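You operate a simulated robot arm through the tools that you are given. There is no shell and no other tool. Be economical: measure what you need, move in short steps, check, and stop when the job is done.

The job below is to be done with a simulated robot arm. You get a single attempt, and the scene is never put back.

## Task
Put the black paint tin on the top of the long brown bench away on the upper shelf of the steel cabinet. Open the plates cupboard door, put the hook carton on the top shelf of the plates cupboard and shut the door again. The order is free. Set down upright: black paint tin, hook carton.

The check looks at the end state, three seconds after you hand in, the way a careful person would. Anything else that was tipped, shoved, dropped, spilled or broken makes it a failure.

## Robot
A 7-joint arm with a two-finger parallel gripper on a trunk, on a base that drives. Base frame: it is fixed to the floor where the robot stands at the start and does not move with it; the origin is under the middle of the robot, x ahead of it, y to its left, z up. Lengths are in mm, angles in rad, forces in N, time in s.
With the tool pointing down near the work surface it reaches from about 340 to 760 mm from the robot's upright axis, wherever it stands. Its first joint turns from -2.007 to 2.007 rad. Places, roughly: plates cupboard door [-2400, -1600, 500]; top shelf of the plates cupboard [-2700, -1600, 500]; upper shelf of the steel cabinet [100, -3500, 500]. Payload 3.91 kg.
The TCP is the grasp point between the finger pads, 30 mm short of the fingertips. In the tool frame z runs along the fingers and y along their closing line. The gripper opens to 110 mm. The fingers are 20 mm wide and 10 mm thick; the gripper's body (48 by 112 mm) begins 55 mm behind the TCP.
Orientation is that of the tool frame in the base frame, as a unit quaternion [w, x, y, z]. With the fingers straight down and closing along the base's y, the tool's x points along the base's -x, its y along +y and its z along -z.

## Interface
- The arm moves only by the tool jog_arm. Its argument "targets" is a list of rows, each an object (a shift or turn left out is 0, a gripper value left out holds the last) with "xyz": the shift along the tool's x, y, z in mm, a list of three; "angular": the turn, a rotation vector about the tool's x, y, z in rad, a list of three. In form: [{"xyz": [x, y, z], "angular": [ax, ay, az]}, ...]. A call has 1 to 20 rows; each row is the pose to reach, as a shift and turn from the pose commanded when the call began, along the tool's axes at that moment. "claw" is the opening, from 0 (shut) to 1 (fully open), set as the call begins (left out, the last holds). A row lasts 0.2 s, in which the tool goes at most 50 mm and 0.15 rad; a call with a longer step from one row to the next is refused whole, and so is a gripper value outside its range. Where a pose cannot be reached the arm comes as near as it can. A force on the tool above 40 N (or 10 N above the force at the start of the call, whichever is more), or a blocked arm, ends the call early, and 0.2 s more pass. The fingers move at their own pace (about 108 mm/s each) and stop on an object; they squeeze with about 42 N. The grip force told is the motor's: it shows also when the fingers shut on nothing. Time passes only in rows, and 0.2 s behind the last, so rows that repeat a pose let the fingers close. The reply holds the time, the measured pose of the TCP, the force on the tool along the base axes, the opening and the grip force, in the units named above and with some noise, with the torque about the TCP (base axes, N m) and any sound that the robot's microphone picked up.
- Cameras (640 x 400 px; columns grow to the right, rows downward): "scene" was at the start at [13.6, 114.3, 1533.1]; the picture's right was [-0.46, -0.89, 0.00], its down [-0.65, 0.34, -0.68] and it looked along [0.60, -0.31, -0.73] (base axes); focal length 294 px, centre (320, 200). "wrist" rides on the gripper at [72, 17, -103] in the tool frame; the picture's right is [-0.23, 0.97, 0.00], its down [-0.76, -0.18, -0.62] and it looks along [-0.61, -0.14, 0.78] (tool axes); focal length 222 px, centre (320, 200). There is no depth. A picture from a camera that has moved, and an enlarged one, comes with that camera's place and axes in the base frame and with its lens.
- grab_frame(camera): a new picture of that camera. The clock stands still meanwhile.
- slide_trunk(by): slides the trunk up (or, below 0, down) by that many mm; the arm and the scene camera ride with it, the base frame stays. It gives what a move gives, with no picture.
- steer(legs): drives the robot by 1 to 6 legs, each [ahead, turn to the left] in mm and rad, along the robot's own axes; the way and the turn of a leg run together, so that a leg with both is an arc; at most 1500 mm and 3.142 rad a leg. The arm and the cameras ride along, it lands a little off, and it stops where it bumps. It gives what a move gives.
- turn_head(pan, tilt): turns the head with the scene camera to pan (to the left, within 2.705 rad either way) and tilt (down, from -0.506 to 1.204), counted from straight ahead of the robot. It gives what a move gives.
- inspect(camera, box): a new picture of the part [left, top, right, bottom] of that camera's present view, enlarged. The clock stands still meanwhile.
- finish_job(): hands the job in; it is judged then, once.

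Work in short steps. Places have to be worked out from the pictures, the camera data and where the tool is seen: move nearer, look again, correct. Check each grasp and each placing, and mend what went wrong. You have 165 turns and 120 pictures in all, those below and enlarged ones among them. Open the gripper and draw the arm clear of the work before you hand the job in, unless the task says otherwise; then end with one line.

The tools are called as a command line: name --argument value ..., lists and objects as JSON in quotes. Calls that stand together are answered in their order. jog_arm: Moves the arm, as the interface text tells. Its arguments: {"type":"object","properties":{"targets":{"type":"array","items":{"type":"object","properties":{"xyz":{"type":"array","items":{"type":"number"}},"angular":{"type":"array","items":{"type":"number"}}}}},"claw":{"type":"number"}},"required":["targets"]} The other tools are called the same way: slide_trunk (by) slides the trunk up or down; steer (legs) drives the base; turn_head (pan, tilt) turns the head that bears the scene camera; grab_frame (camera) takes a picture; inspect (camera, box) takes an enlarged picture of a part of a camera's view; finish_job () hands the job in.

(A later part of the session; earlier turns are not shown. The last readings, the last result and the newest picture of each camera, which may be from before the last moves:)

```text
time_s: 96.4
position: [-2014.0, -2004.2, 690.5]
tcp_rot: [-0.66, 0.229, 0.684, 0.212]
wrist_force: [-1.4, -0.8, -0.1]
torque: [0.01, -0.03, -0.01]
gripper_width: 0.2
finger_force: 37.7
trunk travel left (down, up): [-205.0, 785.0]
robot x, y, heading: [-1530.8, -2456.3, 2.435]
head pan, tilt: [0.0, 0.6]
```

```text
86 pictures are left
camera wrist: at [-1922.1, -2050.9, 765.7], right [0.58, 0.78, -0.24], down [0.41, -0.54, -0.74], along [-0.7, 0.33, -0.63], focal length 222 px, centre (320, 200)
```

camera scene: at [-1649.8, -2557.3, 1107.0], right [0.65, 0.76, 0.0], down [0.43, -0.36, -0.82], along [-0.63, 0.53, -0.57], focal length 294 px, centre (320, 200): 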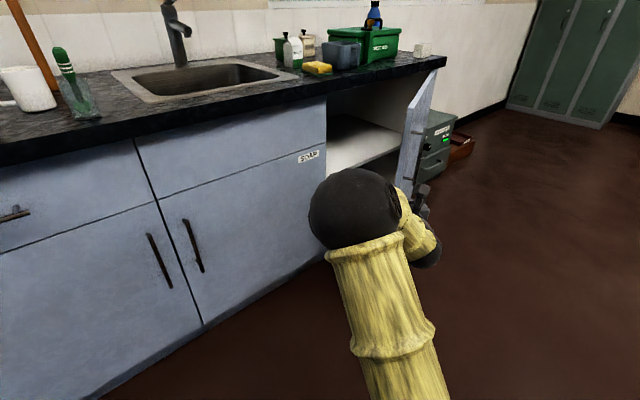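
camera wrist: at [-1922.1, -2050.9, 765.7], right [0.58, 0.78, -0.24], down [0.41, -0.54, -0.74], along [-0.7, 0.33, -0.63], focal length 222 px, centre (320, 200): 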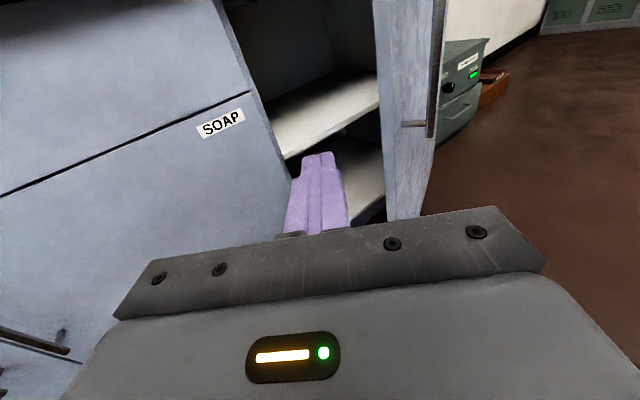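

Excellent view: door edge at about (-2132,-1825), 201 mm ahead and 74 mm right of the TCP; top shelf is empty. Drive ahead 215 mm, then push right with the finger flank.

steer --legs '[[215, 0]]'

jog_arm --targets '[{"xyz": [0, 30, 0]}, {"xyz": [0, 60, 0]}, {"xyz": [0, 90, 0]}, {"xyz": [0, 120, 0]}, {"xyz": [0, 150, 0]}]'

grab_frame --camera "wrist"

grab_frame --camera "scene"

```text
time_s: 98.0
position: [-2171.6, -1865.4, 691.2]
tcp_rot: [-0.66, 0.231, 0.682, 0.215]
wrist_force: [-1.0, 0.8, 0.0]
torque: [0.01, -0.05, 0.0]
gripper_width: 0.0
finger_force: 37.4
trunk travel left (down, up): [-205.0, 785.0]
robot x, y, heading: [-1693.6, -2316.4, 2.432]
head pan, tilt: [0.0, 0.6]
```

```text
time_s: 99.0
position: [-2106.8, -1785.1, 691.8]
tcp_rot: [-0.659, 0.231, 0.683, 0.214]
wrist_force: [12.5, -22.6, 7.6]
torque: [0.58, -0.16, -1.49]
gripper_width: 0.1
finger_force: 37.3
trunk travel left (down, up): [-205.0, 785.0]
robot x, y, heading: [-1691.7, -2323.2, 2.431]
head pan, tilt: [0.0, 0.6]
stopped in row 4: the force on the tool passed its limit (the readings are from after the stop); the commanded pose is now the measured one
```

```text
85 pictures are left
camera wrist: at [-2016.1, -1832.1, 767.3], right [0.59, 0.77, -0.24], down [0.41, -0.54, -0.73], along [-0.7, 0.33, -0.64], focal length 222 px, centre (320, 200)
```

wrist: 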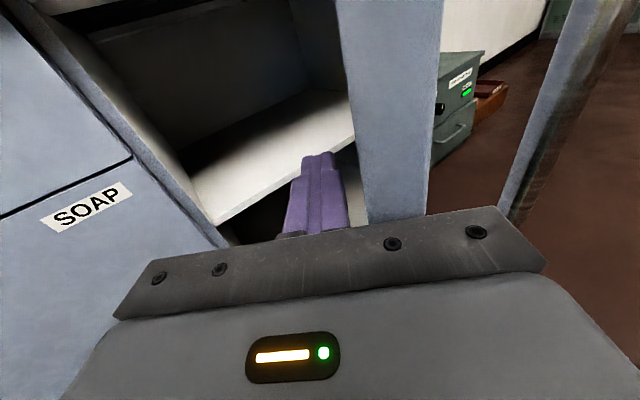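

```text
84 pictures are left
camera scene: at [-1810.3, -2422.4, 1107.1], right [0.65, 0.76, 0.0], down [0.43, -0.37, -0.83], along [-0.63, 0.54, -0.56], focal length 294 px, centre (320, 200)
```

scene: 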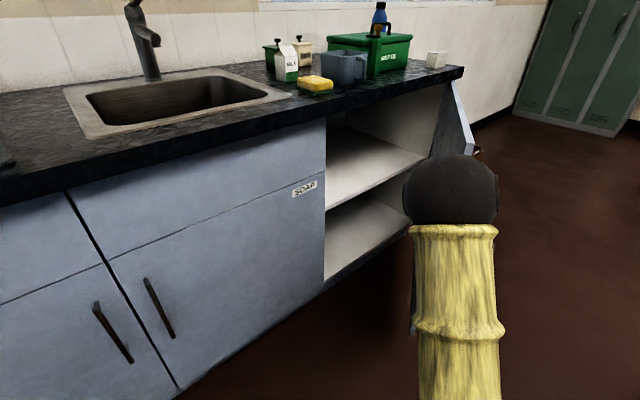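

Door is opening. Continue in smaller steps following the arc.

jog_arm --targets '[{"xyz": [0, 15, -4]}, {"xyz": [0, 30, -8]}, {"xyz": [0, 45, -13]}, {"xyz": [0, 60, -18]}, {"xyz": [0, 75, -22]}, {"xyz": [0, 90, -26]}, {"xyz": [0, 105, -30]}, {"xyz": [0, 120, -34]}, {"xyz": [0, 135, -36]}, {"xyz": [0, 150, -38]}]'

grab_frame --camera "wrist"

```text
time_s: 99.4
position: [-2092.0, -1775.5, 692.5]
tcp_rot: [-0.658, 0.234, 0.682, 0.217]
wrist_force: [12.0, -19.4, 8.6]
torque: [0.45, -0.22, -1.32]
gripper_width: 0.1
finger_force: 37.4
trunk travel left (down, up): [-205.0, 785.0]
robot x, y, heading: [-1695.1, -2320.6, 2.438]
head pan, tilt: [0.0, 0.6]
stopped in row 2: the force on the tool passed its limit (the readings are from after the stop); the commanded pose is now the measured one
```

```text
83 pictures are left
camera wrist: at [-2000.8, -1822.0, 767.3], right [0.59, 0.77, -0.24], down [0.41, -0.54, -0.73], along [-0.69, 0.34, -0.64], focal length 222 px, centre (320, 200)
```

wrist: 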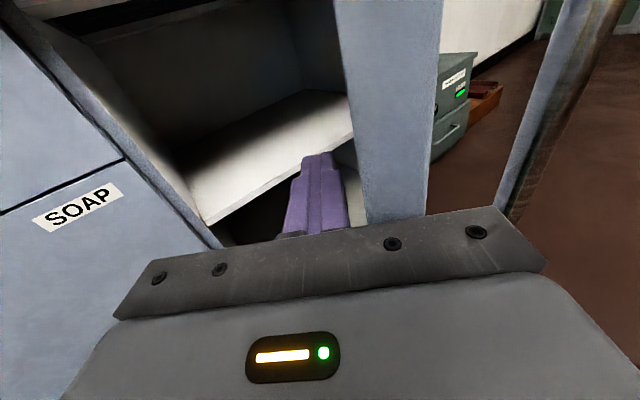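

The reaction force is along the door, so the door edge is wedged against the gripper body. I'll retreat 25 mm along the tool, then push right with more retreat per step.

jog_arm --targets '[{"xyz": [0, -5, -15]}, {"xyz": [0, -5, -30]}, {"xyz": [0, 10, -36]}, {"xyz": [0, 25, -42]}, {"xyz": [0, 40, -48]}, {"xyz": [0, 55, -54]}, {"xyz": [0, 70, -60]}, {"xyz": [0, 85, -65]}, {"xyz": [0, 100, -70]}, {"xyz": [0, 115, -74]}, {"xyz": [0, 130, -78]}, {"xyz": [0, 145, -81]}, {"xyz": [0, 160, -84]}]'

grab_frame --camera "wrist"

```text
time_s: 102.2
position: [-1927.3, -1693.4, 691.1]
tcp_rot: [-0.656, 0.235, 0.684, 0.215]
wrist_force: [-0.3, -0.2, -0.2]
torque: [-0.04, 0.04, 0.02]
gripper_width: 0.1
finger_force: 37.4
trunk travel left (down, up): [-205.0, 785.0]
robot x, y, heading: [-1693.1, -2321.1, 2.431]
head pan, tilt: [0.0, 0.6]
```

```text
82 pictures are left
camera wrist: at [-1836.7, -1741.5, 766.2], right [0.59, 0.77, -0.24], down [0.41, -0.55, -0.73], along [-0.69, 0.33, -0.64], focal length 222 px, centre (320, 200)
```

wrist: 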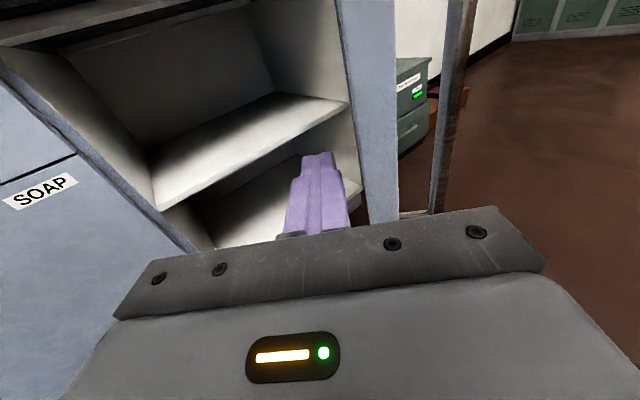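

Door is now at about 52°. Continue pushing right with the arm.

jog_arm --targets '[{"xyz": [0, 15, 10]}, {"xyz": [0, 30, 15]}, {"xyz": [0, 45, 17]}, {"xyz": [0, 60, 18]}, {"xyz": [0, 75, 20]}, {"xyz": [0, 90, 22]}, {"xyz": [0, 105, 25]}, {"xyz": [0, 120, 28]}, {"xyz": [0, 135, 31]}, {"xyz": [0, 150, 34]}]'

grab_frame --camera "wrist"

grab_frame --camera "scene"

```text
time_s: 104.4
position: [-1866.0, -1556.6, 689.0]
tcp_rot: [-0.656, 0.235, 0.684, 0.215]
wrist_force: [-0.9, -0.6, 1.2]
torque: [0.01, 0.03, -0.02]
gripper_width: 0.2
finger_force: 37.5
trunk travel left (down, up): [-205.0, 785.0]
robot x, y, heading: [-1692.5, -2321.6, 2.43]
head pan, tilt: [0.0, 0.6]
```

```text
81 pictures are left
camera wrist: at [-1775.3, -1603.9, 764.3], right [0.59, 0.77, -0.24], down [0.41, -0.55, -0.73], along [-0.69, 0.34, -0.64], focal length 222 px, centre (320, 200)
```

wrist: 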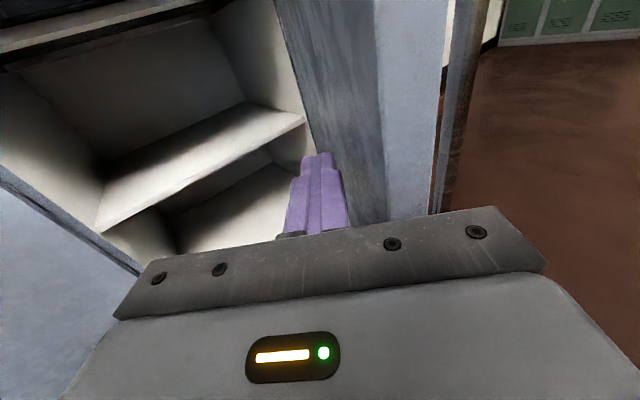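

```text
80 pictures are left
camera scene: at [-1811.0, -2419.9, 1107.0], right [0.65, 0.76, 0.0], down [0.43, -0.37, -0.82], along [-0.63, 0.54, -0.57], focal length 294 px, centre (320, 200)
```

scene: 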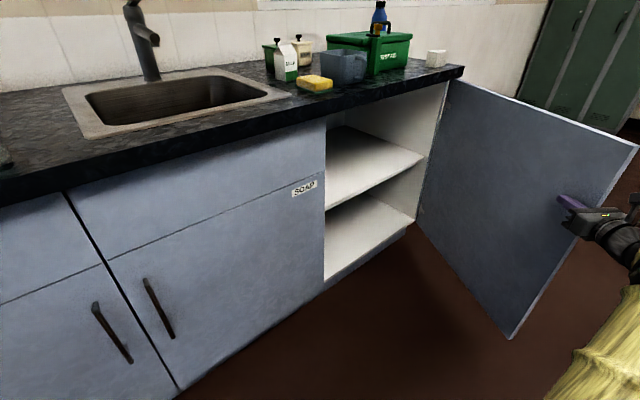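

Door is now roughly 70° open and the finger is on its inner face. One more push toward 90°.

jog_arm --targets '[{"xyz": [0, 15, 6]}, {"xyz": [0, 30, 12]}, {"xyz": [0, 45, 18]}, {"xyz": [0, 60, 24]}, {"xyz": [0, 75, 32]}, {"xyz": [0, 90, 40]}, {"xyz": [0, 105, 48]}, {"xyz": [0, 120, 56]}]'

grab_frame --camera "scene"

```text
time_s: 106.2
position: [-1842.9, -1460.7, 684.0]
tcp_rot: [-0.656, 0.237, 0.684, 0.215]
wrist_force: [11.9, -4.6, -6.5]
torque: [0.13, 0.75, -0.28]
gripper_width: 0.0
finger_force: 37.6
out of reach, approached as far as the arm can: row 7, 8
trunk travel left (down, up): [-205.0, 785.0]
robot x, y, heading: [-1689.7, -2319.5, 2.434]
head pan, tilt: [0.0, 0.6]
```

```text
79 pictures are left
camera scene: at [-1810.0, -2419.5, 1107.1], right [0.65, 0.76, 0.0], down [0.43, -0.37, -0.83], along [-0.63, 0.54, -0.56], focal length 294 px, centre (320, 200)
```

scene: 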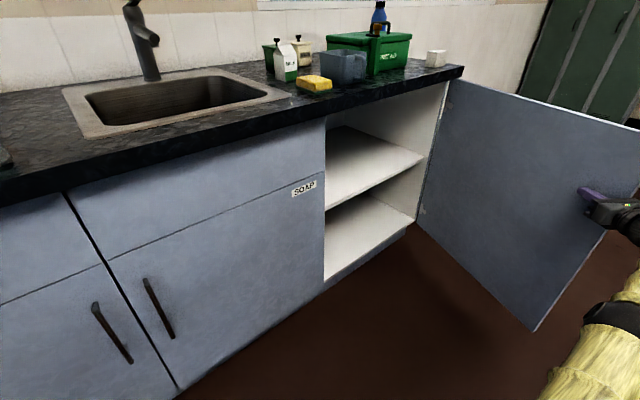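

Door is open about 80° — enough. The shelf opening spans y≈-1890…-1335, shelf z≈530, top ≈810. Now withdraw the arm, raise the trunk and drive back to the bench for the carton.

jog_arm --targets '[{"xyz": [0, -25, -10]}, {"xyz": [0, -60, -20]}, {"xyz": [0, -100, -30]}, {"xyz": [0, -140, -50]}, {"xyz": [0, -180, -80]}, {"xyz": [0, -220, -100]}]'

steer --legs '[[-300, 0]]'

slide_trunk --by 470

grab_frame --camera "scene"

```text
time_s: 107.6
position: [-1897.5, -1695.4, 691.3]
tcp_rot: [-0.657, 0.235, 0.684, 0.215]
wrist_force: [-0.1, 0.5, -0.1]
torque: [0.0, 0.0, 0.02]
gripper_width: 0.2
finger_force: 37.6
trunk travel left (down, up): [-205.0, 785.0]
robot x, y, heading: [-1691.3, -2323.8, 2.43]
head pan, tilt: [0.0, 0.6]
```

```text
time_s: 109.6
position: [-1677.0, -1887.5, 690.9]
tcp_rot: [-0.657, 0.234, 0.684, 0.214]
wrist_force: [-0.3, -0.6, 0.2]
torque: [-0.03, -0.01, -0.02]
gripper_width: 0.0
finger_force: 38.1
trunk travel left (down, up): [-205.0, 785.0]
robot x, y, heading: [-1469.7, -2512.5, 2.44]
head pan, tilt: [0.0, 0.6]
```

```text
refused: 470 is not a number from -400 to 400
```

```text
78 pictures are left
camera scene: at [-1587.1, -2610.9, 1107.0], right [0.65, 0.76, 0.0], down [0.43, -0.37, -0.82], along [-0.63, 0.53, -0.57], focal length 294 px, centre (320, 200)
```

scene: 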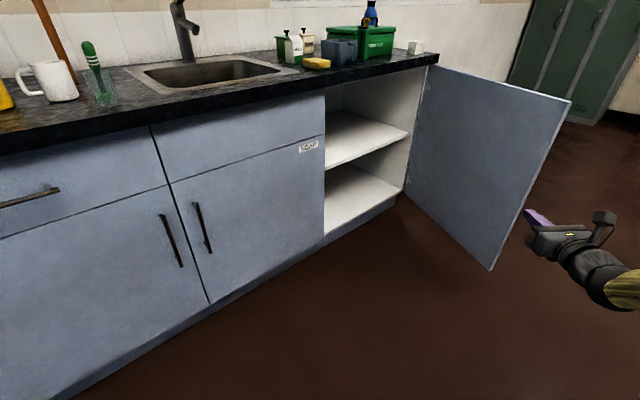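

slide_trunk --by 400

slide_trunk --by 60

steer --legs '[[0, -1.286], [1400, 0], [1350, 0], [0, -1.154]]'

turn_head --pan -0.2 --tilt 0.75

grab_frame --camera "scene"

```text
time_s: 113.5
position: [-1676.4, -1887.3, 1091.0]
tcp_rot: [-0.656, 0.234, 0.685, 0.213]
wrist_force: [-0.4, -0.4, -0.1]
torque: [-0.01, 0.03, 0.01]
gripper_width: 0.2
finger_force: 37.6
trunk travel left (down, up): [-605.0, 385.0]
robot x, y, heading: [-1467.9, -2510.3, 2.439]
head pan, tilt: [0.0, 0.6]
```

```text
time_s: 114.5
position: [-1677.1, -1886.9, 1150.9]
tcp_rot: [-0.657, 0.234, 0.684, 0.214]
wrist_force: [-0.3, -0.1, 0.4]
torque: [0.01, -0.01, -0.02]
gripper_width: 0.0
finger_force: 37.7
trunk travel left (down, up): [-665.0, 325.0]
robot x, y, heading: [-1470.2, -2512.0, 2.438]
head pan, tilt: [0.0, 0.6]
```

```text
time_s: 133.6
position: [161.3, -342.9, 1150.3]
tcp_rot: [-0.04, 0.722, 0.031, 0.69]
wrist_force: [-0.2, 0.2, -0.1]
torque: [0.02, 0.0, 0.01]
gripper_width: 0.0
finger_force: 38.2
trunk travel left (down, up): [-665.0, 325.0]
robot x, y, heading: [-414.6, -23.8, 0.036]
head pan, tilt: [0.0, 0.6]
```

```text
time_s: 134.4
position: [160.6, -342.5, 1151.0]
tcp_rot: [-0.04, 0.722, 0.031, 0.69]
wrist_force: [-0.8, 0.0, -0.1]
torque: [0.03, 0.0, 0.0]
gripper_width: 0.0
finger_force: 37.1
trunk travel left (down, up): [-665.0, 325.0]
robot x, y, heading: [-414.1, -21.9, 0.036]
head pan, tilt: [-0.201, 0.75]
```

```text
77 pictures are left
camera scene: at [-395.0, 111.6, 1554.2], right [-0.16, -0.99, 0.0], down [-0.67, 0.11, -0.73], along [0.72, -0.12, -0.68], focal length 294 px, centre (320, 200)
```

scene: 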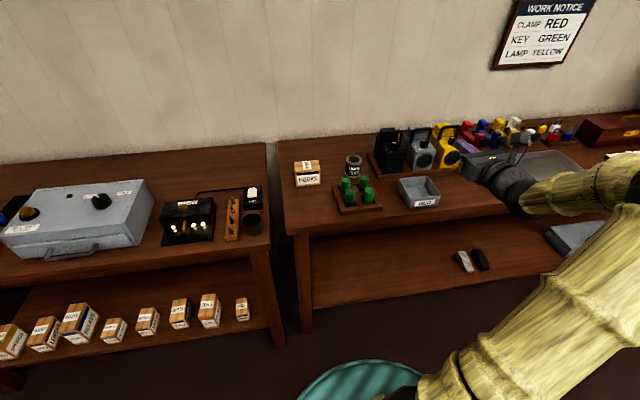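

inspect --camera "scene" --box '[270, 120, 510, 270]'

```text
2.67 times, centred on (390, 195) of scene
camera zoom: at [-395.0, 111.6, 1554.2], right [-0.16, -0.99, 0.0], down [-0.67, 0.11, -0.73], along [0.72, -0.12, -0.68], focal length 785 px, centre (133, 213)
```

zoom: 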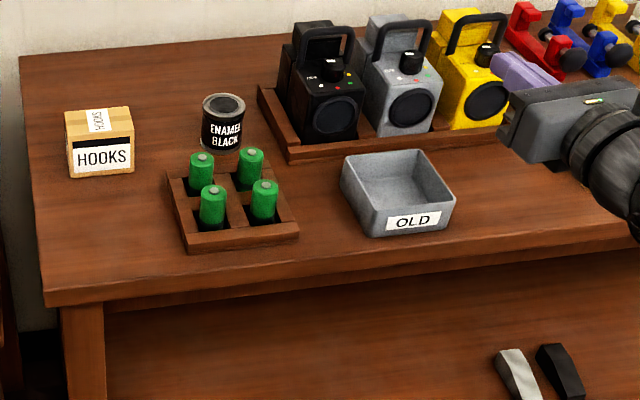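

Tin reads "ENAMEL BLACK" at ≈(477,-160), bench z≈850; carton spans x≈440–510, y≈-30…60, z 850–904. I'll bring the arm in front of the carton line, pitched ~0.6 rad down.

jog_arm --targets '[{"xyz": [0, -44, 4], "angular": [-0.012, -0.07, 0]}, {"xyz": [0, -88, 9], "angular": [-0.025, -0.14, 0]}, {"xyz": [-1, -133, 13], "angular": [-0.037, -0.21, 0]}, {"xyz": [-2, -177, 18], "angular": [-0.05, -0.28, 0]}, {"xyz": [-2, -221, 22], "angular": [-0.062, -0.35, 0]}, {"xyz": [-3, -265, 27], "angular": [-0.075, -0.42, 0]}, {"xyz": [-3, -310, 31], "angular": [-0.087, -0.49, 0]}, {"xyz": [-4, -354, 36], "angular": [-0.1, -0.555, 0]}]' --claw 1

grab_frame --camera "wrist"

```text
time_s: 136.4
position: [152.4, -116.4, 1146.9]
tcp_rot: [0.065, 0.879, -0.109, 0.461]
wrist_force: [0.9, -1.4, 0.3]
torque: [0.02, -0.03, 0.04]
gripper_width: 110.0
finger_force: 0.0
trunk travel left (down, up): [-665.0, 325.0]
robot x, y, heading: [-413.8, -22.8, 0.041]
head pan, tilt: [-0.201, 0.75]
stopped in row 8: the arm was blocked; the commanded pose is now the measured one
```

```text
75 pictures are left
camera wrist: at [107.8, -120.4, 1264.2], right [-0.37, -0.91, -0.17], down [-0.87, 0.4, -0.27], along [0.32, 0.05, -0.95], focal length 222 px, centre (320, 200)
```

wrist: 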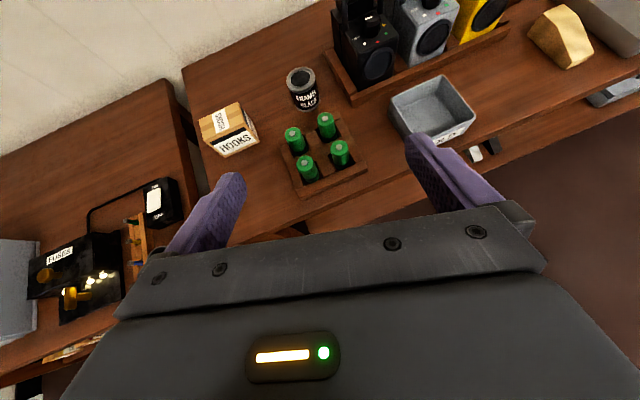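

The arm got blocked by a limit when moved that far left, so I'll leave it ~90 mm right of the axis and use the base. Try correcting the yaw in place.

jog_arm --targets '[{"angular": [0.1, 0, -0.068]}, {"angular": [0.2, 0, -0.137]}]'

```text
time_s: 137.0
position: [153.8, -116.8, 1149.2]
tcp_rot: [0.006, 0.886, -0.001, 0.464]
wrist_force: [0.1, 1.3, -0.1]
torque: [-0.02, -0.01, 0.02]
gripper_width: 109.6
finger_force: 0.0
trunk travel left (down, up): [-665.0, 325.0]
robot x, y, heading: [-413.7, -25.4, 0.035]
head pan, tilt: [-0.201, 0.75]
```

Yaw is now straight, pitch 0.6. Drive an S so the TCP lines up behind the carton.

steer --legs '[[0, 0.6], [253, 0], [0, -0.634]]'

grab_frame --camera "wrist"

grab_frame --camera "scene"

```text
time_s: 142.1
position: [355.1, 25.3, 1148.3]
tcp_rot: [0.01, 0.886, -0.006, 0.464]
wrist_force: [0.0, 0.7, 0.1]
torque: [0.01, -0.02, 0.01]
gripper_width: 110.0
finger_force: 0.1
trunk travel left (down, up): [-665.0, 325.0]
robot x, y, heading: [-212.4, 126.0, 0.022]
head pan, tilt: [-0.201, 0.75]
```

```text
74 pictures are left
camera wrist: at [311.6, 10.2, 1265.4], right [-0.15, -0.97, -0.17], down [-0.94, 0.19, -0.27], along [0.3, 0.12, -0.95], focal length 222 px, centre (320, 200)
```

wrist: 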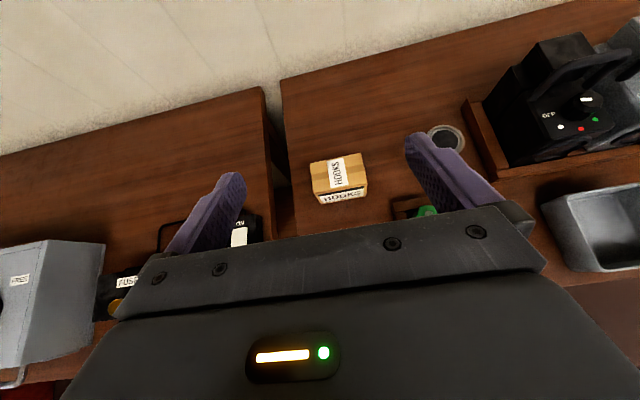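

```text
73 pictures are left
camera scene: at [-190.6, 259.4, 1554.2], right [-0.18, -0.98, 0.0], down [-0.67, 0.12, -0.73], along [0.72, -0.13, -0.68], focal length 294 px, centre (320, 200)
```

scene: 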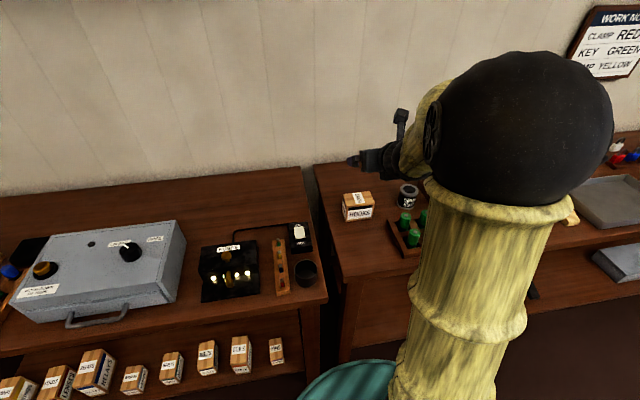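

Wrist view puts the carton centre at ≈(467,17), about 90 mm wide. Lower the trunk to put the tool on the approach line, then check.

slide_trunk --by -190

grab_frame --camera "wrist"

```text
time_s: 144.2
position: [355.0, 25.0, 958.6]
tcp_rot: [0.009, 0.887, -0.005, 0.462]
wrist_force: [0.5, 0.5, -0.1]
torque: [-0.04, 0.0, -0.02]
gripper_width: 109.8
finger_force: 0.1
trunk travel left (down, up): [-475.0, 515.0]
robot x, y, heading: [-211.3, 125.3, 0.02]
head pan, tilt: [-0.201, 0.75]
```

```text
72 pictures are left
camera wrist: at [311.6, 10.3, 1075.5], right [-0.15, -0.97, -0.17], down [-0.94, 0.19, -0.27], along [0.3, 0.12, -0.95], focal length 222 px, centre (320, 200)
```

wrist: 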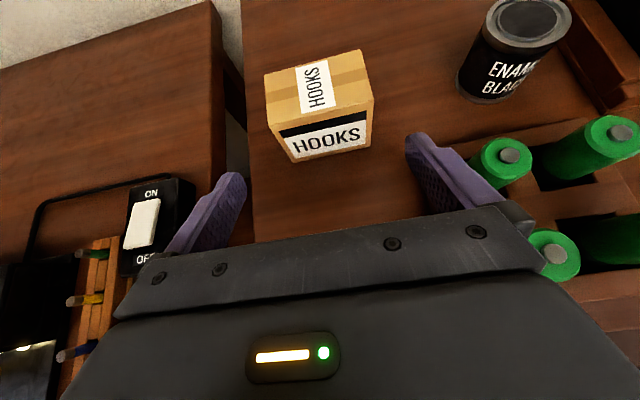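

Carton centre refined to ≈(473,18), ~92 mm wide, so about 9 mm clearance each side. Advance 95 mm along the tool with a 4 mm right shift and check.

jog_arm --targets '[{"xyz": [0, 4, 30]}, {"xyz": [0, 4, 60]}, {"xyz": [0, 4, 85]}]'

grab_frame --camera "wrist"

```text
time_s: 145.0
position: [425.2, 20.9, 910.2]
tcp_rot: [0.011, 0.886, -0.006, 0.463]
wrist_force: [1.4, 0.7, 0.1]
torque: [0.02, 0.02, 0.03]
gripper_width: 110.0
finger_force: 0.1
trunk travel left (down, up): [-475.0, 515.0]
robot x, y, heading: [-209.2, 124.7, 0.021]
head pan, tilt: [-0.201, 0.75]
```

```text
71 pictures are left
camera wrist: at [382.1, 5.7, 1027.4], right [-0.15, -0.97, -0.17], down [-0.94, 0.19, -0.27], along [0.3, 0.12, -0.95], focal length 222 px, centre (320, 200)
```

wrist: 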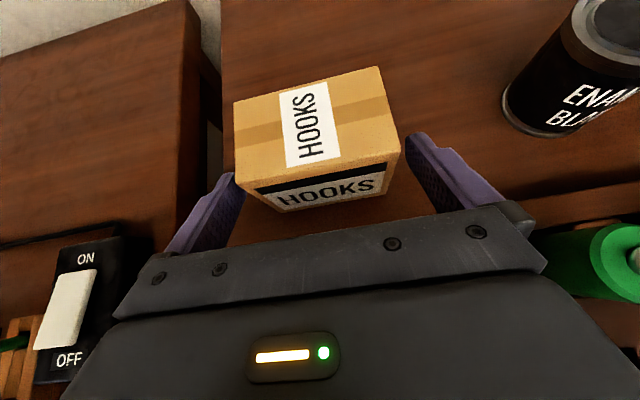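

Carton just fits between the fingers (≈3 mm left, 5 mm right). Nudge 1 mm left and advance slowly.

jog_arm --targets '[{"xyz": [0, -1, 8]}, {"xyz": [0, -1, 18]}, {"xyz": [0, -1, 28]}]'

grab_frame --camera "wrist"

```text
time_s: 145.8
position: [450.4, 20.8, 893.2]
tcp_rot: [0.01, 0.886, -0.006, 0.464]
wrist_force: [1.0, -0.4, 0.3]
torque: [0.02, -0.02, 0.0]
gripper_width: 110.1
finger_force: 0.1
trunk travel left (down, up): [-475.0, 515.0]
robot x, y, heading: [-214.5, 125.2, 0.019]
head pan, tilt: [-0.201, 0.75]
```

```text
70 pictures are left
camera wrist: at [405.7, 4.9, 1010.9], right [-0.15, -0.97, -0.17], down [-0.94, 0.19, -0.27], along [0.3, 0.12, -0.95], focal length 222 px, centre (320, 200)
```

wrist: 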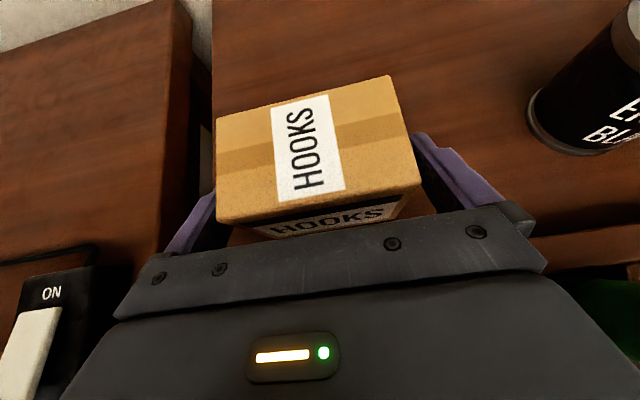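

No contact, so go 16 mm more and close.

jog_arm --targets '[{"xyz": [0, 0, 8]}, {"xyz": [0, 0, 16]}]'

jog_arm --targets '[{"xyz": [0, 0, 0]}, {"xyz": [0, 0, 0]}, {"xyz": [0, 0, 0]}]' --claw 0

jog_arm --targets '[{"xyz": [16, 0, -11]}, {"xyz": [41, 0, -28]}, {"xyz": [74, 0, -51]}]'

grab_frame --camera "wrist"

```text
time_s: 146.4
position: [462.4, 21.2, 884.7]
tcp_rot: [0.011, 0.886, -0.007, 0.464]
wrist_force: [0.5, -0.5, 1.1]
torque: [-0.01, 0.0, -0.01]
gripper_width: 109.8
finger_force: 0.1
trunk travel left (down, up): [-475.0, 515.0]
robot x, y, heading: [-211.3, 120.7, 0.02]
head pan, tilt: [-0.201, 0.75]
```

```text
time_s: 147.2
position: [462.0, 21.2, 885.1]
tcp_rot: [0.01, 0.886, -0.005, 0.463]
wrist_force: [0.3, -1.1, 0.3]
torque: [0.12, -0.07, -0.02]
gripper_width: 89.8
finger_force: 42.0
trunk travel left (down, up): [-475.0, 515.0]
robot x, y, heading: [-209.8, 120.7, 0.017]
head pan, tilt: [-0.201, 0.75]
```

```text
time_s: 148.0
position: [461.3, 20.2, 978.1]
tcp_rot: [0.01, 0.886, -0.007, 0.464]
wrist_force: [-0.5, -0.5, -3.3]
torque: [-0.02, 0.01, -0.04]
gripper_width: 90.1
finger_force: 41.8
trunk travel left (down, up): [-475.0, 515.0]
robot x, y, heading: [-208.1, 125.4, 0.024]
head pan, tilt: [-0.201, 0.75]
```

```text
69 pictures are left
camera wrist: at [417.8, 5.4, 1095.3], right [-0.15, -0.97, -0.18], down [-0.94, 0.2, -0.27], along [0.3, 0.12, -0.95], focal length 222 px, centre (320, 200)
```

wrist: 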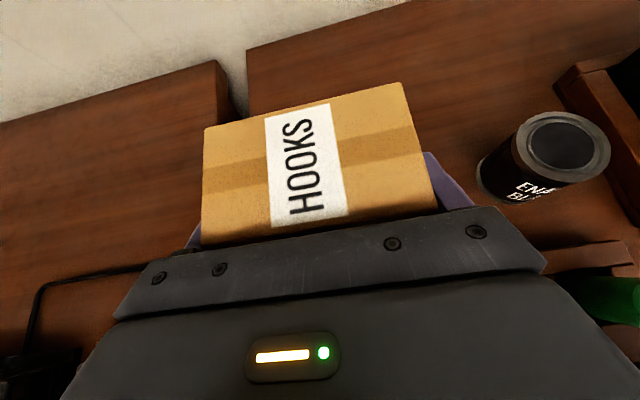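

Carton is held (90 mm wide) and level; its underside is ~35 mm below the TCP. Back out and drive to a staging spot in front of the cupboard.

steer --legs '[[-450, 0], [0, -1.895], [1000, 0], [1003, 0], [0, -1.27]]'

turn_head --pan 0.1 --tilt 0.55

grab_frame --camera "scene"

grab_frame --camera "wrist"

```text
time_s: 168.1
position: [-1946.2, -1666.9, 977.1]
tcp_rot: [-0.463, 0.028, 0.885, 0.021]
wrist_force: [-0.4, -0.3, -2.0]
torque: [0.01, 0.04, 0.0]
gripper_width: 89.9
finger_force: 41.8
trunk travel left (down, up): [-475.0, 515.0]
robot x, y, heading: [-1281.3, -1808.0, 3.112]
head pan, tilt: [-0.201, 0.75]
```

```text
time_s: 168.9
position: [-1946.6, -1667.4, 977.9]
tcp_rot: [-0.463, 0.028, 0.886, 0.021]
wrist_force: [0.0, 0.1, -2.2]
torque: [0.01, -0.01, 0.02]
gripper_width: 89.6
finger_force: 42.2
trunk travel left (down, up): [-475.0, 515.0]
robot x, y, heading: [-1280.1, -1807.4, 3.107]
head pan, tilt: [0.099, 0.55]
```

```text
68 pictures are left
camera scene: at [-1311.8, -1969.9, 1381.5], right [-0.07, 1.0, 0.0], down [0.52, 0.04, -0.85], along [-0.85, -0.06, -0.52], focal length 294 px, centre (320, 200)
```

scene: 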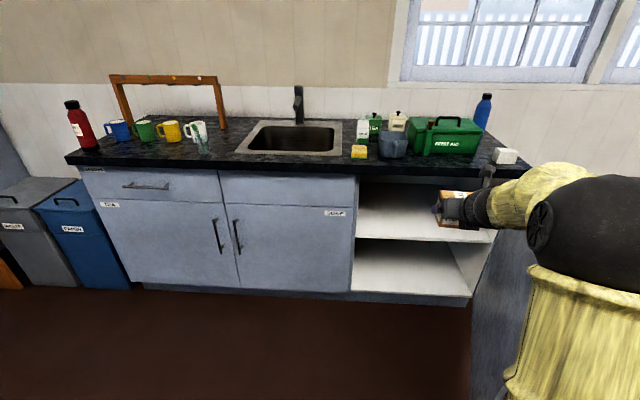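

```text
67 pictures are left
camera wrist: at [-1901.3, -1655.5, 1094.8], right [0.2, 0.96, -0.17], down [0.93, -0.24, -0.27], along [-0.3, -0.11, -0.95], focal length 222 px, centre (320, 200)
```

wrist: 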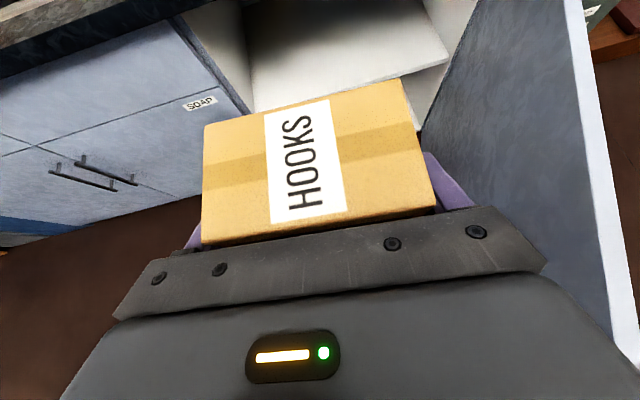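

Shelf front refined: x≈-2408, z≈511. Lower the trunk so the carton clears the shelf by ~50 mm, straighten and drive part-way in.

slide_trunk --by -378

steer --legs '[[0, 0.035], [350, 0]]'

grab_frame --camera "scene"

grab_frame --camera "wrist"

```text
time_s: 172.6
position: [-1945.6, -1667.4, 599.3]
tcp_rot: [-0.463, 0.029, 0.886, 0.021]
wrist_force: [0.4, -0.4, -3.1]
torque: [0.01, 0.0, -0.03]
gripper_width: 89.8
finger_force: 41.2
trunk travel left (down, up): [-97.0, 893.0]
robot x, y, heading: [-1278.4, -1805.2, 3.111]
head pan, tilt: [0.099, 0.55]
```

```text
time_s: 175.2
position: [-2301.0, -1690.1, 600.1]
tcp_rot: [-0.463, 0.015, 0.886, 0.015]
wrist_force: [1.2, 0.1, -2.5]
torque: [0.01, -0.03, 0.02]
gripper_width: 89.6
finger_force: 41.7
trunk travel left (down, up): [-97.0, 893.0]
robot x, y, heading: [-1631.9, -1811.7, -3.142]
head pan, tilt: [0.099, 0.55]
```

```text
66 pictures are left
camera scene: at [-1657.2, -1972.1, 1003.5], right [-0.1, 0.99, 0.0], down [0.52, 0.05, -0.85], along [-0.85, -0.09, -0.52], focal length 294 px, centre (320, 200)
```

scene: 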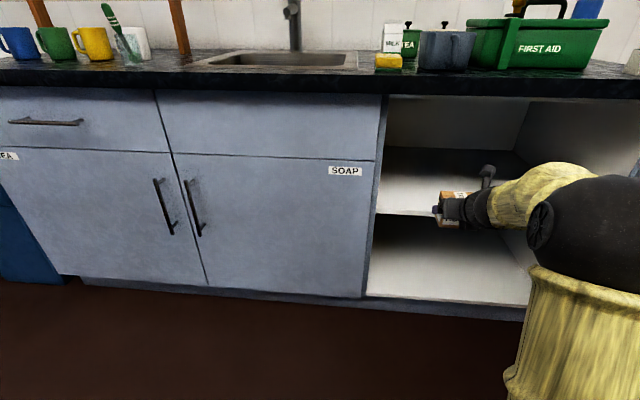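

```text
65 pictures are left
camera wrist: at [-2256.4, -1676.6, 716.8], right [0.17, 0.97, -0.17], down [0.94, -0.21, -0.27], along [-0.3, -0.12, -0.95], focal length 222 px, centre (320, 200)
```

wrist: 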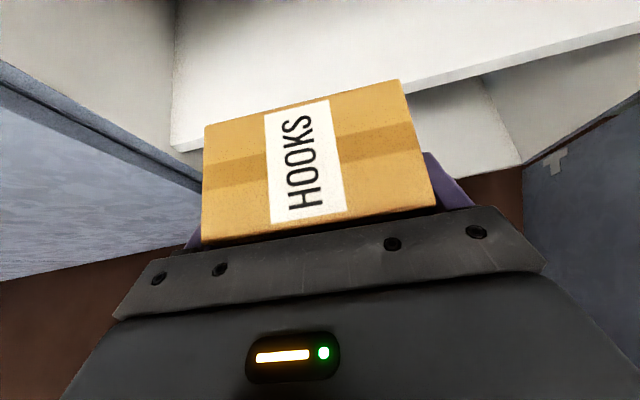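

Shelf front is at x≈-2420, z≈502; all clear. Drive the carton in over the shelf (240 mm more).

steer --legs '[[240, 0]]'

slide_trunk --by -48

grab_frame --camera "scene"

grab_frame --camera "wrist"

```text
time_s: 177.0
position: [-2543.4, -1688.4, 599.0]
tcp_rot: [-0.462, 0.016, 0.886, 0.015]
wrist_force: [0.4, 0.7, -2.3]
torque: [0.0, 0.0, -0.02]
gripper_width: 90.1
finger_force: 42.0
trunk travel left (down, up): [-97.0, 893.0]
robot x, y, heading: [-1874.2, -1807.8, 3.137]
head pan, tilt: [0.099, 0.55]
```

```text
time_s: 177.9
position: [-2542.9, -1688.1, 551.7]
tcp_rot: [-0.463, 0.016, 0.886, 0.015]
wrist_force: [0.6, 0.0, -2.0]
torque: [0.0, 0.04, 0.02]
gripper_width: 90.0
finger_force: 42.0
trunk travel left (down, up): [-49.0, 941.0]
robot x, y, heading: [-1877.8, -1811.5, 3.143]
head pan, tilt: [0.099, 0.55]
```

```text
64 pictures are left
camera scene: at [-1899.7, -1972.2, 955.5], right [-0.1, 1.0, 0.0], down [0.52, 0.05, -0.85], along [-0.85, -0.08, -0.52], focal length 294 px, centre (320, 200)
```

scene: 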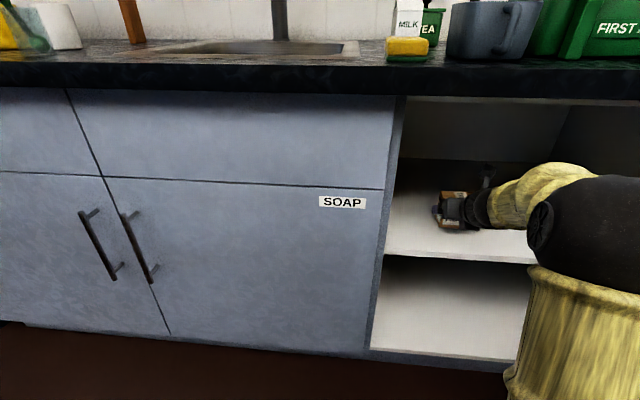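

```text
63 pictures are left
camera wrist: at [-2498.2, -1675.5, 668.8], right [0.17, 0.97, -0.17], down [0.94, -0.21, -0.27], along [-0.3, -0.12, -0.95], focal length 222 px, centre (320, 200)
```

wrist: 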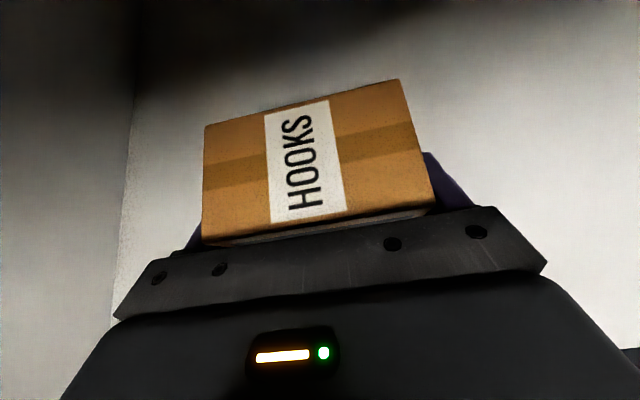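

Carton is well inside, bottom ~15 mm above the shelf. Lower in 2 mm rows and watch the force.

jog_arm --targets '[{"xyz": [-2.5, 0, 1.7]}, {"xyz": [-4.9, 0, 3.4]}, {"xyz": [-6.6, 0, 4.6]}, {"xyz": [-8.2, 0, 5.7]}]'

jog_arm --targets '[{"xyz": [-1.6, 0, 1.1]}, {"xyz": [-3.3, 0, 2.3]}]'

```text
time_s: 178.9
position: [-2542.8, -1688.3, 544.5]
tcp_rot: [-0.466, 0.016, 0.885, 0.015]
wrist_force: [-0.5, 1.0, 13.2]
torque: [-0.72, -0.42, 0.08]
gripper_width: 89.9
finger_force: 42.3
trunk travel left (down, up): [-49.0, 941.0]
robot x, y, heading: [-1874.0, -1808.3, 3.142]
head pan, tilt: [0.099, 0.55]
```

```text
time_s: 179.5
position: [-2542.1, -1688.1, 542.3]
tcp_rot: [-0.467, 0.015, 0.884, 0.015]
wrist_force: [-6.6, 3.3, 36.1]
torque: [-0.88, -0.68, -0.2]
gripper_width: 89.9
finger_force: 42.0
trunk travel left (down, up): [-49.0, 941.0]
robot x, y, heading: [-1871.3, -1810.1, 3.138]
head pan, tilt: [0.099, 0.55]
```

Firm contact with the shelf. Relieve 3 mm and open.

jog_arm --targets '[{"xyz": [2.5, 0, -1.7]}]'

jog_arm --targets '[{"xyz": [0, 0, 0]}, {"xyz": [0, 0, 0]}, {"xyz": [0, 0, 0]}]' --claw 1

grab_frame --camera "wrist"

```text
time_s: 179.9
position: [-2542.1, -1687.9, 542.6]
tcp_rot: [-0.466, 0.016, 0.884, 0.016]
wrist_force: [-5.7, 3.7, 25.0]
torque: [-0.66, 0.91, -0.19]
gripper_width: 90.0
finger_force: 42.3
trunk travel left (down, up): [-49.0, 941.0]
robot x, y, heading: [-1874.7, -1808.7, 3.141]
head pan, tilt: [0.099, 0.55]
```

```text
time_s: 180.7
position: [-2541.2, -1688.4, 538.6]
tcp_rot: [-0.463, 0.016, 0.886, 0.015]
wrist_force: [0.5, -0.5, 0.1]
torque: [0.03, -0.01, 0.01]
gripper_width: 110.1
finger_force: 0.0
trunk travel left (down, up): [-49.0, 941.0]
robot x, y, heading: [-1874.6, -1812.6, 3.137]
head pan, tilt: [0.099, 0.55]
```

```text
62 pictures are left
camera wrist: at [-2497.5, -1675.7, 656.6], right [0.17, 0.97, -0.17], down [0.94, -0.21, -0.27], along [-0.3, -0.12, -0.95], focal length 222 px, centre (320, 200)
```

wrist: 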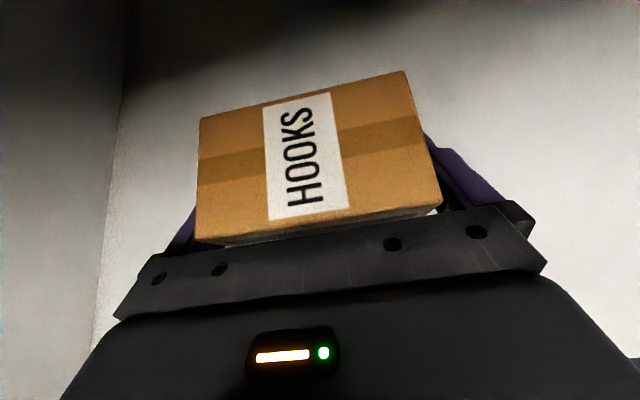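

Released. Retreat along the tool axis 100 mm, then reverse the base out and look.

jog_arm --targets '[{"xyz": [0, 0, -15]}, {"xyz": [0, 0, -35]}, {"xyz": [0, 0, -65]}, {"xyz": [0, 0, -95]}]'

steer --legs '[[-350, 0]]'

grab_frame --camera "wrist"

grab_frame --camera "scene"

```text
time_s: 181.7
position: [-2463.4, -1694.8, 592.7]
tcp_rot: [-0.463, 0.016, 0.886, 0.015]
wrist_force: [-0.8, -0.3, -0.1]
torque: [0.03, 0.01, 0.03]
gripper_width: 110.1
finger_force: 0.1
trunk travel left (down, up): [-49.0, 941.0]
robot x, y, heading: [-1873.8, -1809.9, 3.141]
head pan, tilt: [0.099, 0.55]
```

```text
time_s: 184.0
position: [-2109.2, -1694.0, 592.6]
tcp_rot: [-0.464, 0.016, 0.886, 0.015]
wrist_force: [0.1, 0.9, -0.3]
torque: [-0.01, 0.02, 0.0]
gripper_width: 110.0
finger_force: 0.0
trunk travel left (down, up): [-49.0, 941.0]
robot x, y, heading: [-1519.0, -1809.4, -3.144]
head pan, tilt: [0.099, 0.55]
```

```text
61 pictures are left
camera wrist: at [-2064.9, -1680.8, 709.6], right [0.17, 0.97, -0.17], down [0.94, -0.21, -0.27], along [-0.3, -0.12, -0.95], focal length 222 px, centre (320, 200)
```

wrist: 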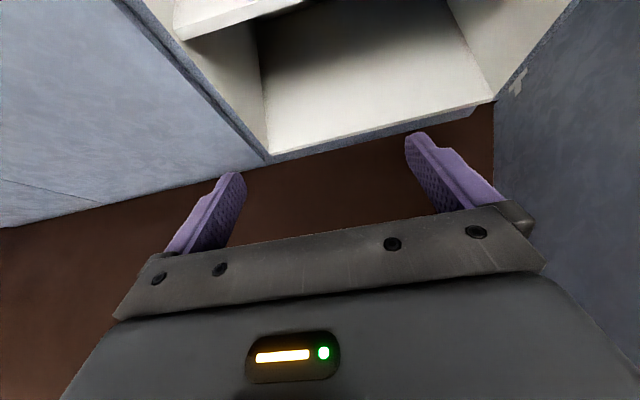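

```text
60 pictures are left
camera scene: at [-1545.8, -1972.3, 955.5], right [-0.1, 0.99, 0.0], down [0.52, 0.05, -0.85], along [-0.85, -0.08, -0.52], focal length 294 px, centre (320, 200)
```

scene: 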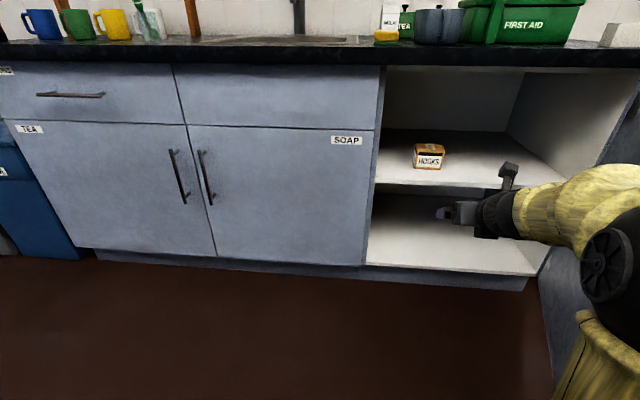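

Carton stands on the top shelf. Now shut the door: back out, go round to the outer (+y) side of the door with the gripper closed.

steer --legs '[[-400, 0], [0, -1.571], [459, 0], [0, 1.571]]'

jog_arm --targets '[{"xyz": [0, 0, 0]}, {"xyz": [0, 0, 0]}, {"xyz": [0, 0, 0]}]' --claw 0

turn_head --pan 0.3 --tilt 0.5

grab_frame --camera "scene"

grab_frame --camera "wrist"

```text
time_s: 196.5
position: [-1702.9, -1252.4, 593.0]
tcp_rot: [-0.463, 0.01, 0.886, 0.012]
wrist_force: [0.3, 0.7, 0.0]
torque: [0.01, 0.01, 0.04]
gripper_width: 110.3
finger_force: 0.0
trunk travel left (down, up): [-49.0, 941.0]
robot x, y, heading: [-1114.9, -1353.5, -3.126]
head pan, tilt: [0.099, 0.55]
```

```text
time_s: 197.3
position: [-1703.7, -1250.4, 592.8]
tcp_rot: [-0.463, 0.01, 0.886, 0.012]
wrist_force: [0.1, -0.5, 1.2]
torque: [0.02, 0.02, 0.0]
gripper_width: 0.0
finger_force: 37.9
trunk travel left (down, up): [-49.0, 941.0]
robot x, y, heading: [-1113.2, -1356.7, -3.127]
head pan, tilt: [0.099, 0.55]
```

```text
time_s: 198.0
position: [-1702.3, -1250.6, 592.4]
tcp_rot: [-0.463, 0.01, 0.886, 0.011]
wrist_force: [0.7, 0.0, -0.7]
torque: [0.01, -0.01, 0.02]
gripper_width: 0.0
finger_force: 37.9
trunk travel left (down, up): [-49.0, 941.0]
robot x, y, heading: [-1112.2, -1355.2, -3.126]
head pan, tilt: [0.3, 0.499]
```

```text
59 pictures are left
camera scene: at [-1133.0, -1539.0, 960.1], right [-0.31, 0.95, 0.0], down [0.46, 0.15, -0.88], along [-0.83, -0.27, -0.48], focal length 294 px, centre (320, 200)
```

scene: 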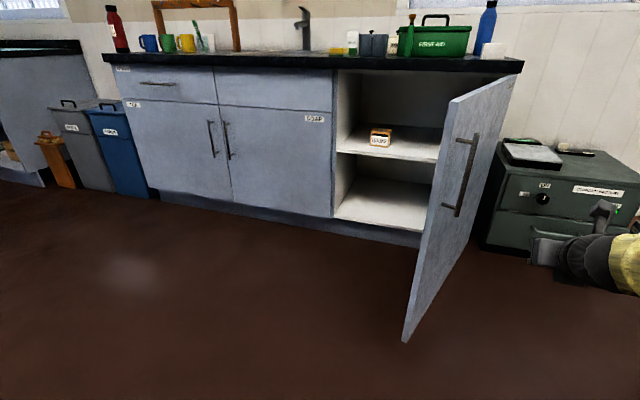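

```text
58 pictures are left
camera wrist: at [-1659.0, -1237.0, 709.7], right [0.16, 0.97, -0.17], down [0.94, -0.2, -0.27], along [-0.3, -0.12, -0.95], focal length 222 px, centre (320, 200)
```

wrist: 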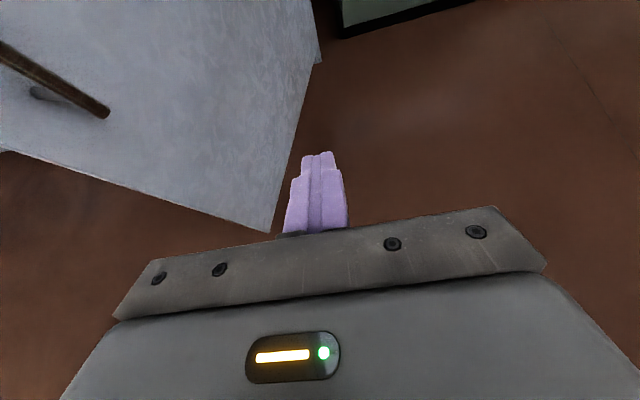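

The tool is on the outer side of the door (door at ~70–75°). Drive 180 mm ahead, then turn left to begin swinging it shut.

steer --legs '[[180, 0], [0, 0.45]]'

grab_frame --camera "scene"

grab_frame --camera "wrist"

```text
time_s: 200.8
position: [-1866.6, -1521.4, 592.5]
tcp_rot: [-0.455, -0.188, 0.866, -0.092]
wrist_force: [0.1, 0.3, 0.0]
torque: [-0.01, -0.02, 0.02]
gripper_width: 0.0
finger_force: 37.7
trunk travel left (down, up): [-49.0, 941.0]
robot x, y, heading: [-1286.7, -1363.4, -2.675]
head pan, tilt: [0.3, 0.499]
```

```text
57 pictures are left
camera scene: at [-1227.4, -1534.2, 960.1], right [-0.69, 0.72, 0.0], down [0.35, 0.33, -0.88], along [-0.63, -0.61, -0.48], focal length 294 px, centre (320, 200)
```

scene: 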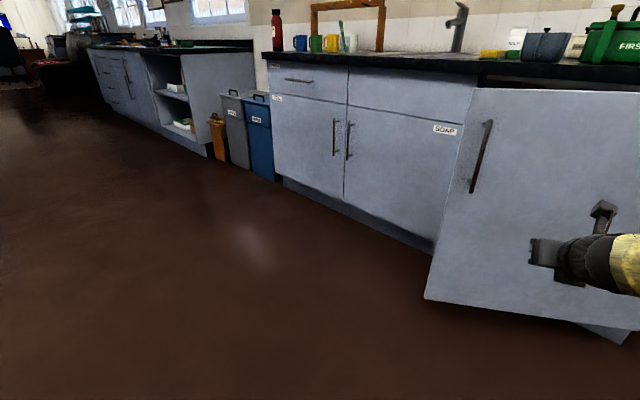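

```text
56 pictures are left
camera wrist: at [-1832.0, -1489.1, 709.6], right [-0.28, 0.94, -0.17], down [0.93, 0.23, -0.27], along [-0.22, -0.24, -0.95], focal length 222 px, centre (320, 200)
```

wrist: 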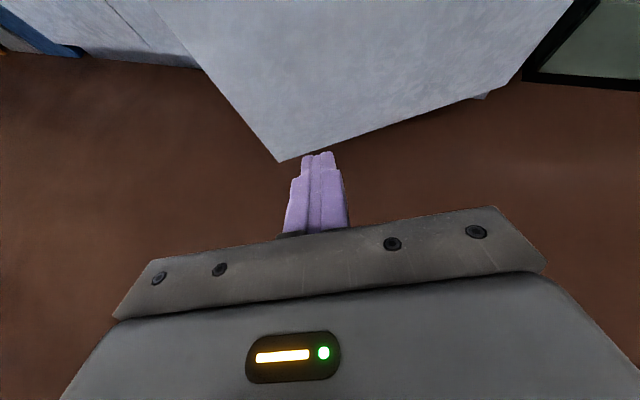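

The door already swung partly closed. Drive ahead to push it further with the fingertips.

steer --legs '[[360, 0]]'

grab_frame --camera "scene"

grab_frame --camera "wrist"

```text
time_s: 203.2
position: [-2188.6, -1692.5, 592.5]
tcp_rot: [-0.453, -0.192, 0.865, -0.094]
wrist_force: [0.0, -0.9, 1.1]
torque: [0.0, 0.03, -0.01]
gripper_width: 0.0
finger_force: 37.5
trunk travel left (down, up): [-49.0, 941.0]
robot x, y, heading: [-1610.4, -1528.1, -2.67]
head pan, tilt: [0.3, 0.499]
```

```text
55 pictures are left
camera scene: at [-1550.9, -1699.0, 960.1], right [-0.7, 0.71, 0.0], down [0.34, 0.34, -0.88], along [-0.63, -0.61, -0.48], focal length 294 px, centre (320, 200)
```

scene: 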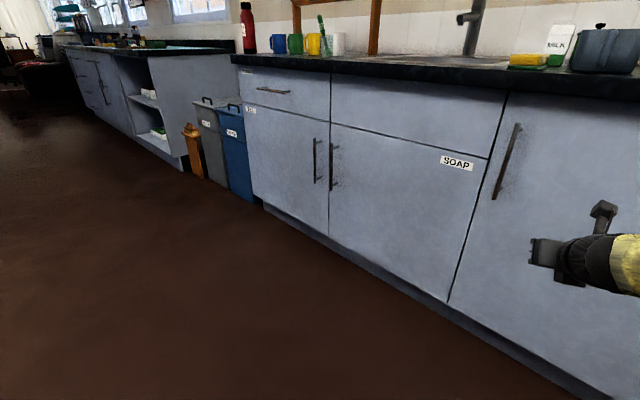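

```text
54 pictures are left
camera wrist: at [-2155.9, -1659.9, 709.7], right [-0.29, 0.94, -0.17], down [0.93, 0.24, -0.27], along [-0.21, -0.24, -0.95], focal length 222 px, centre (320, 200)
```

wrist: 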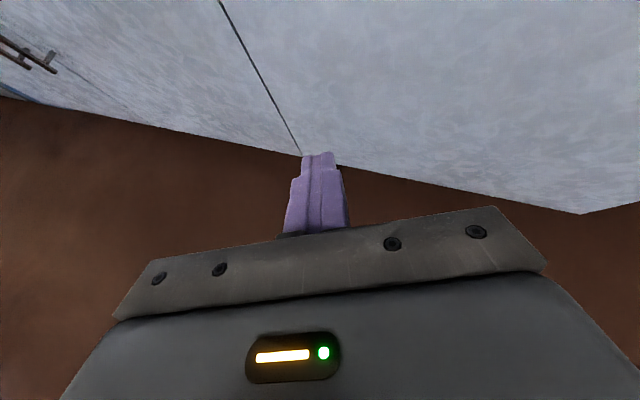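

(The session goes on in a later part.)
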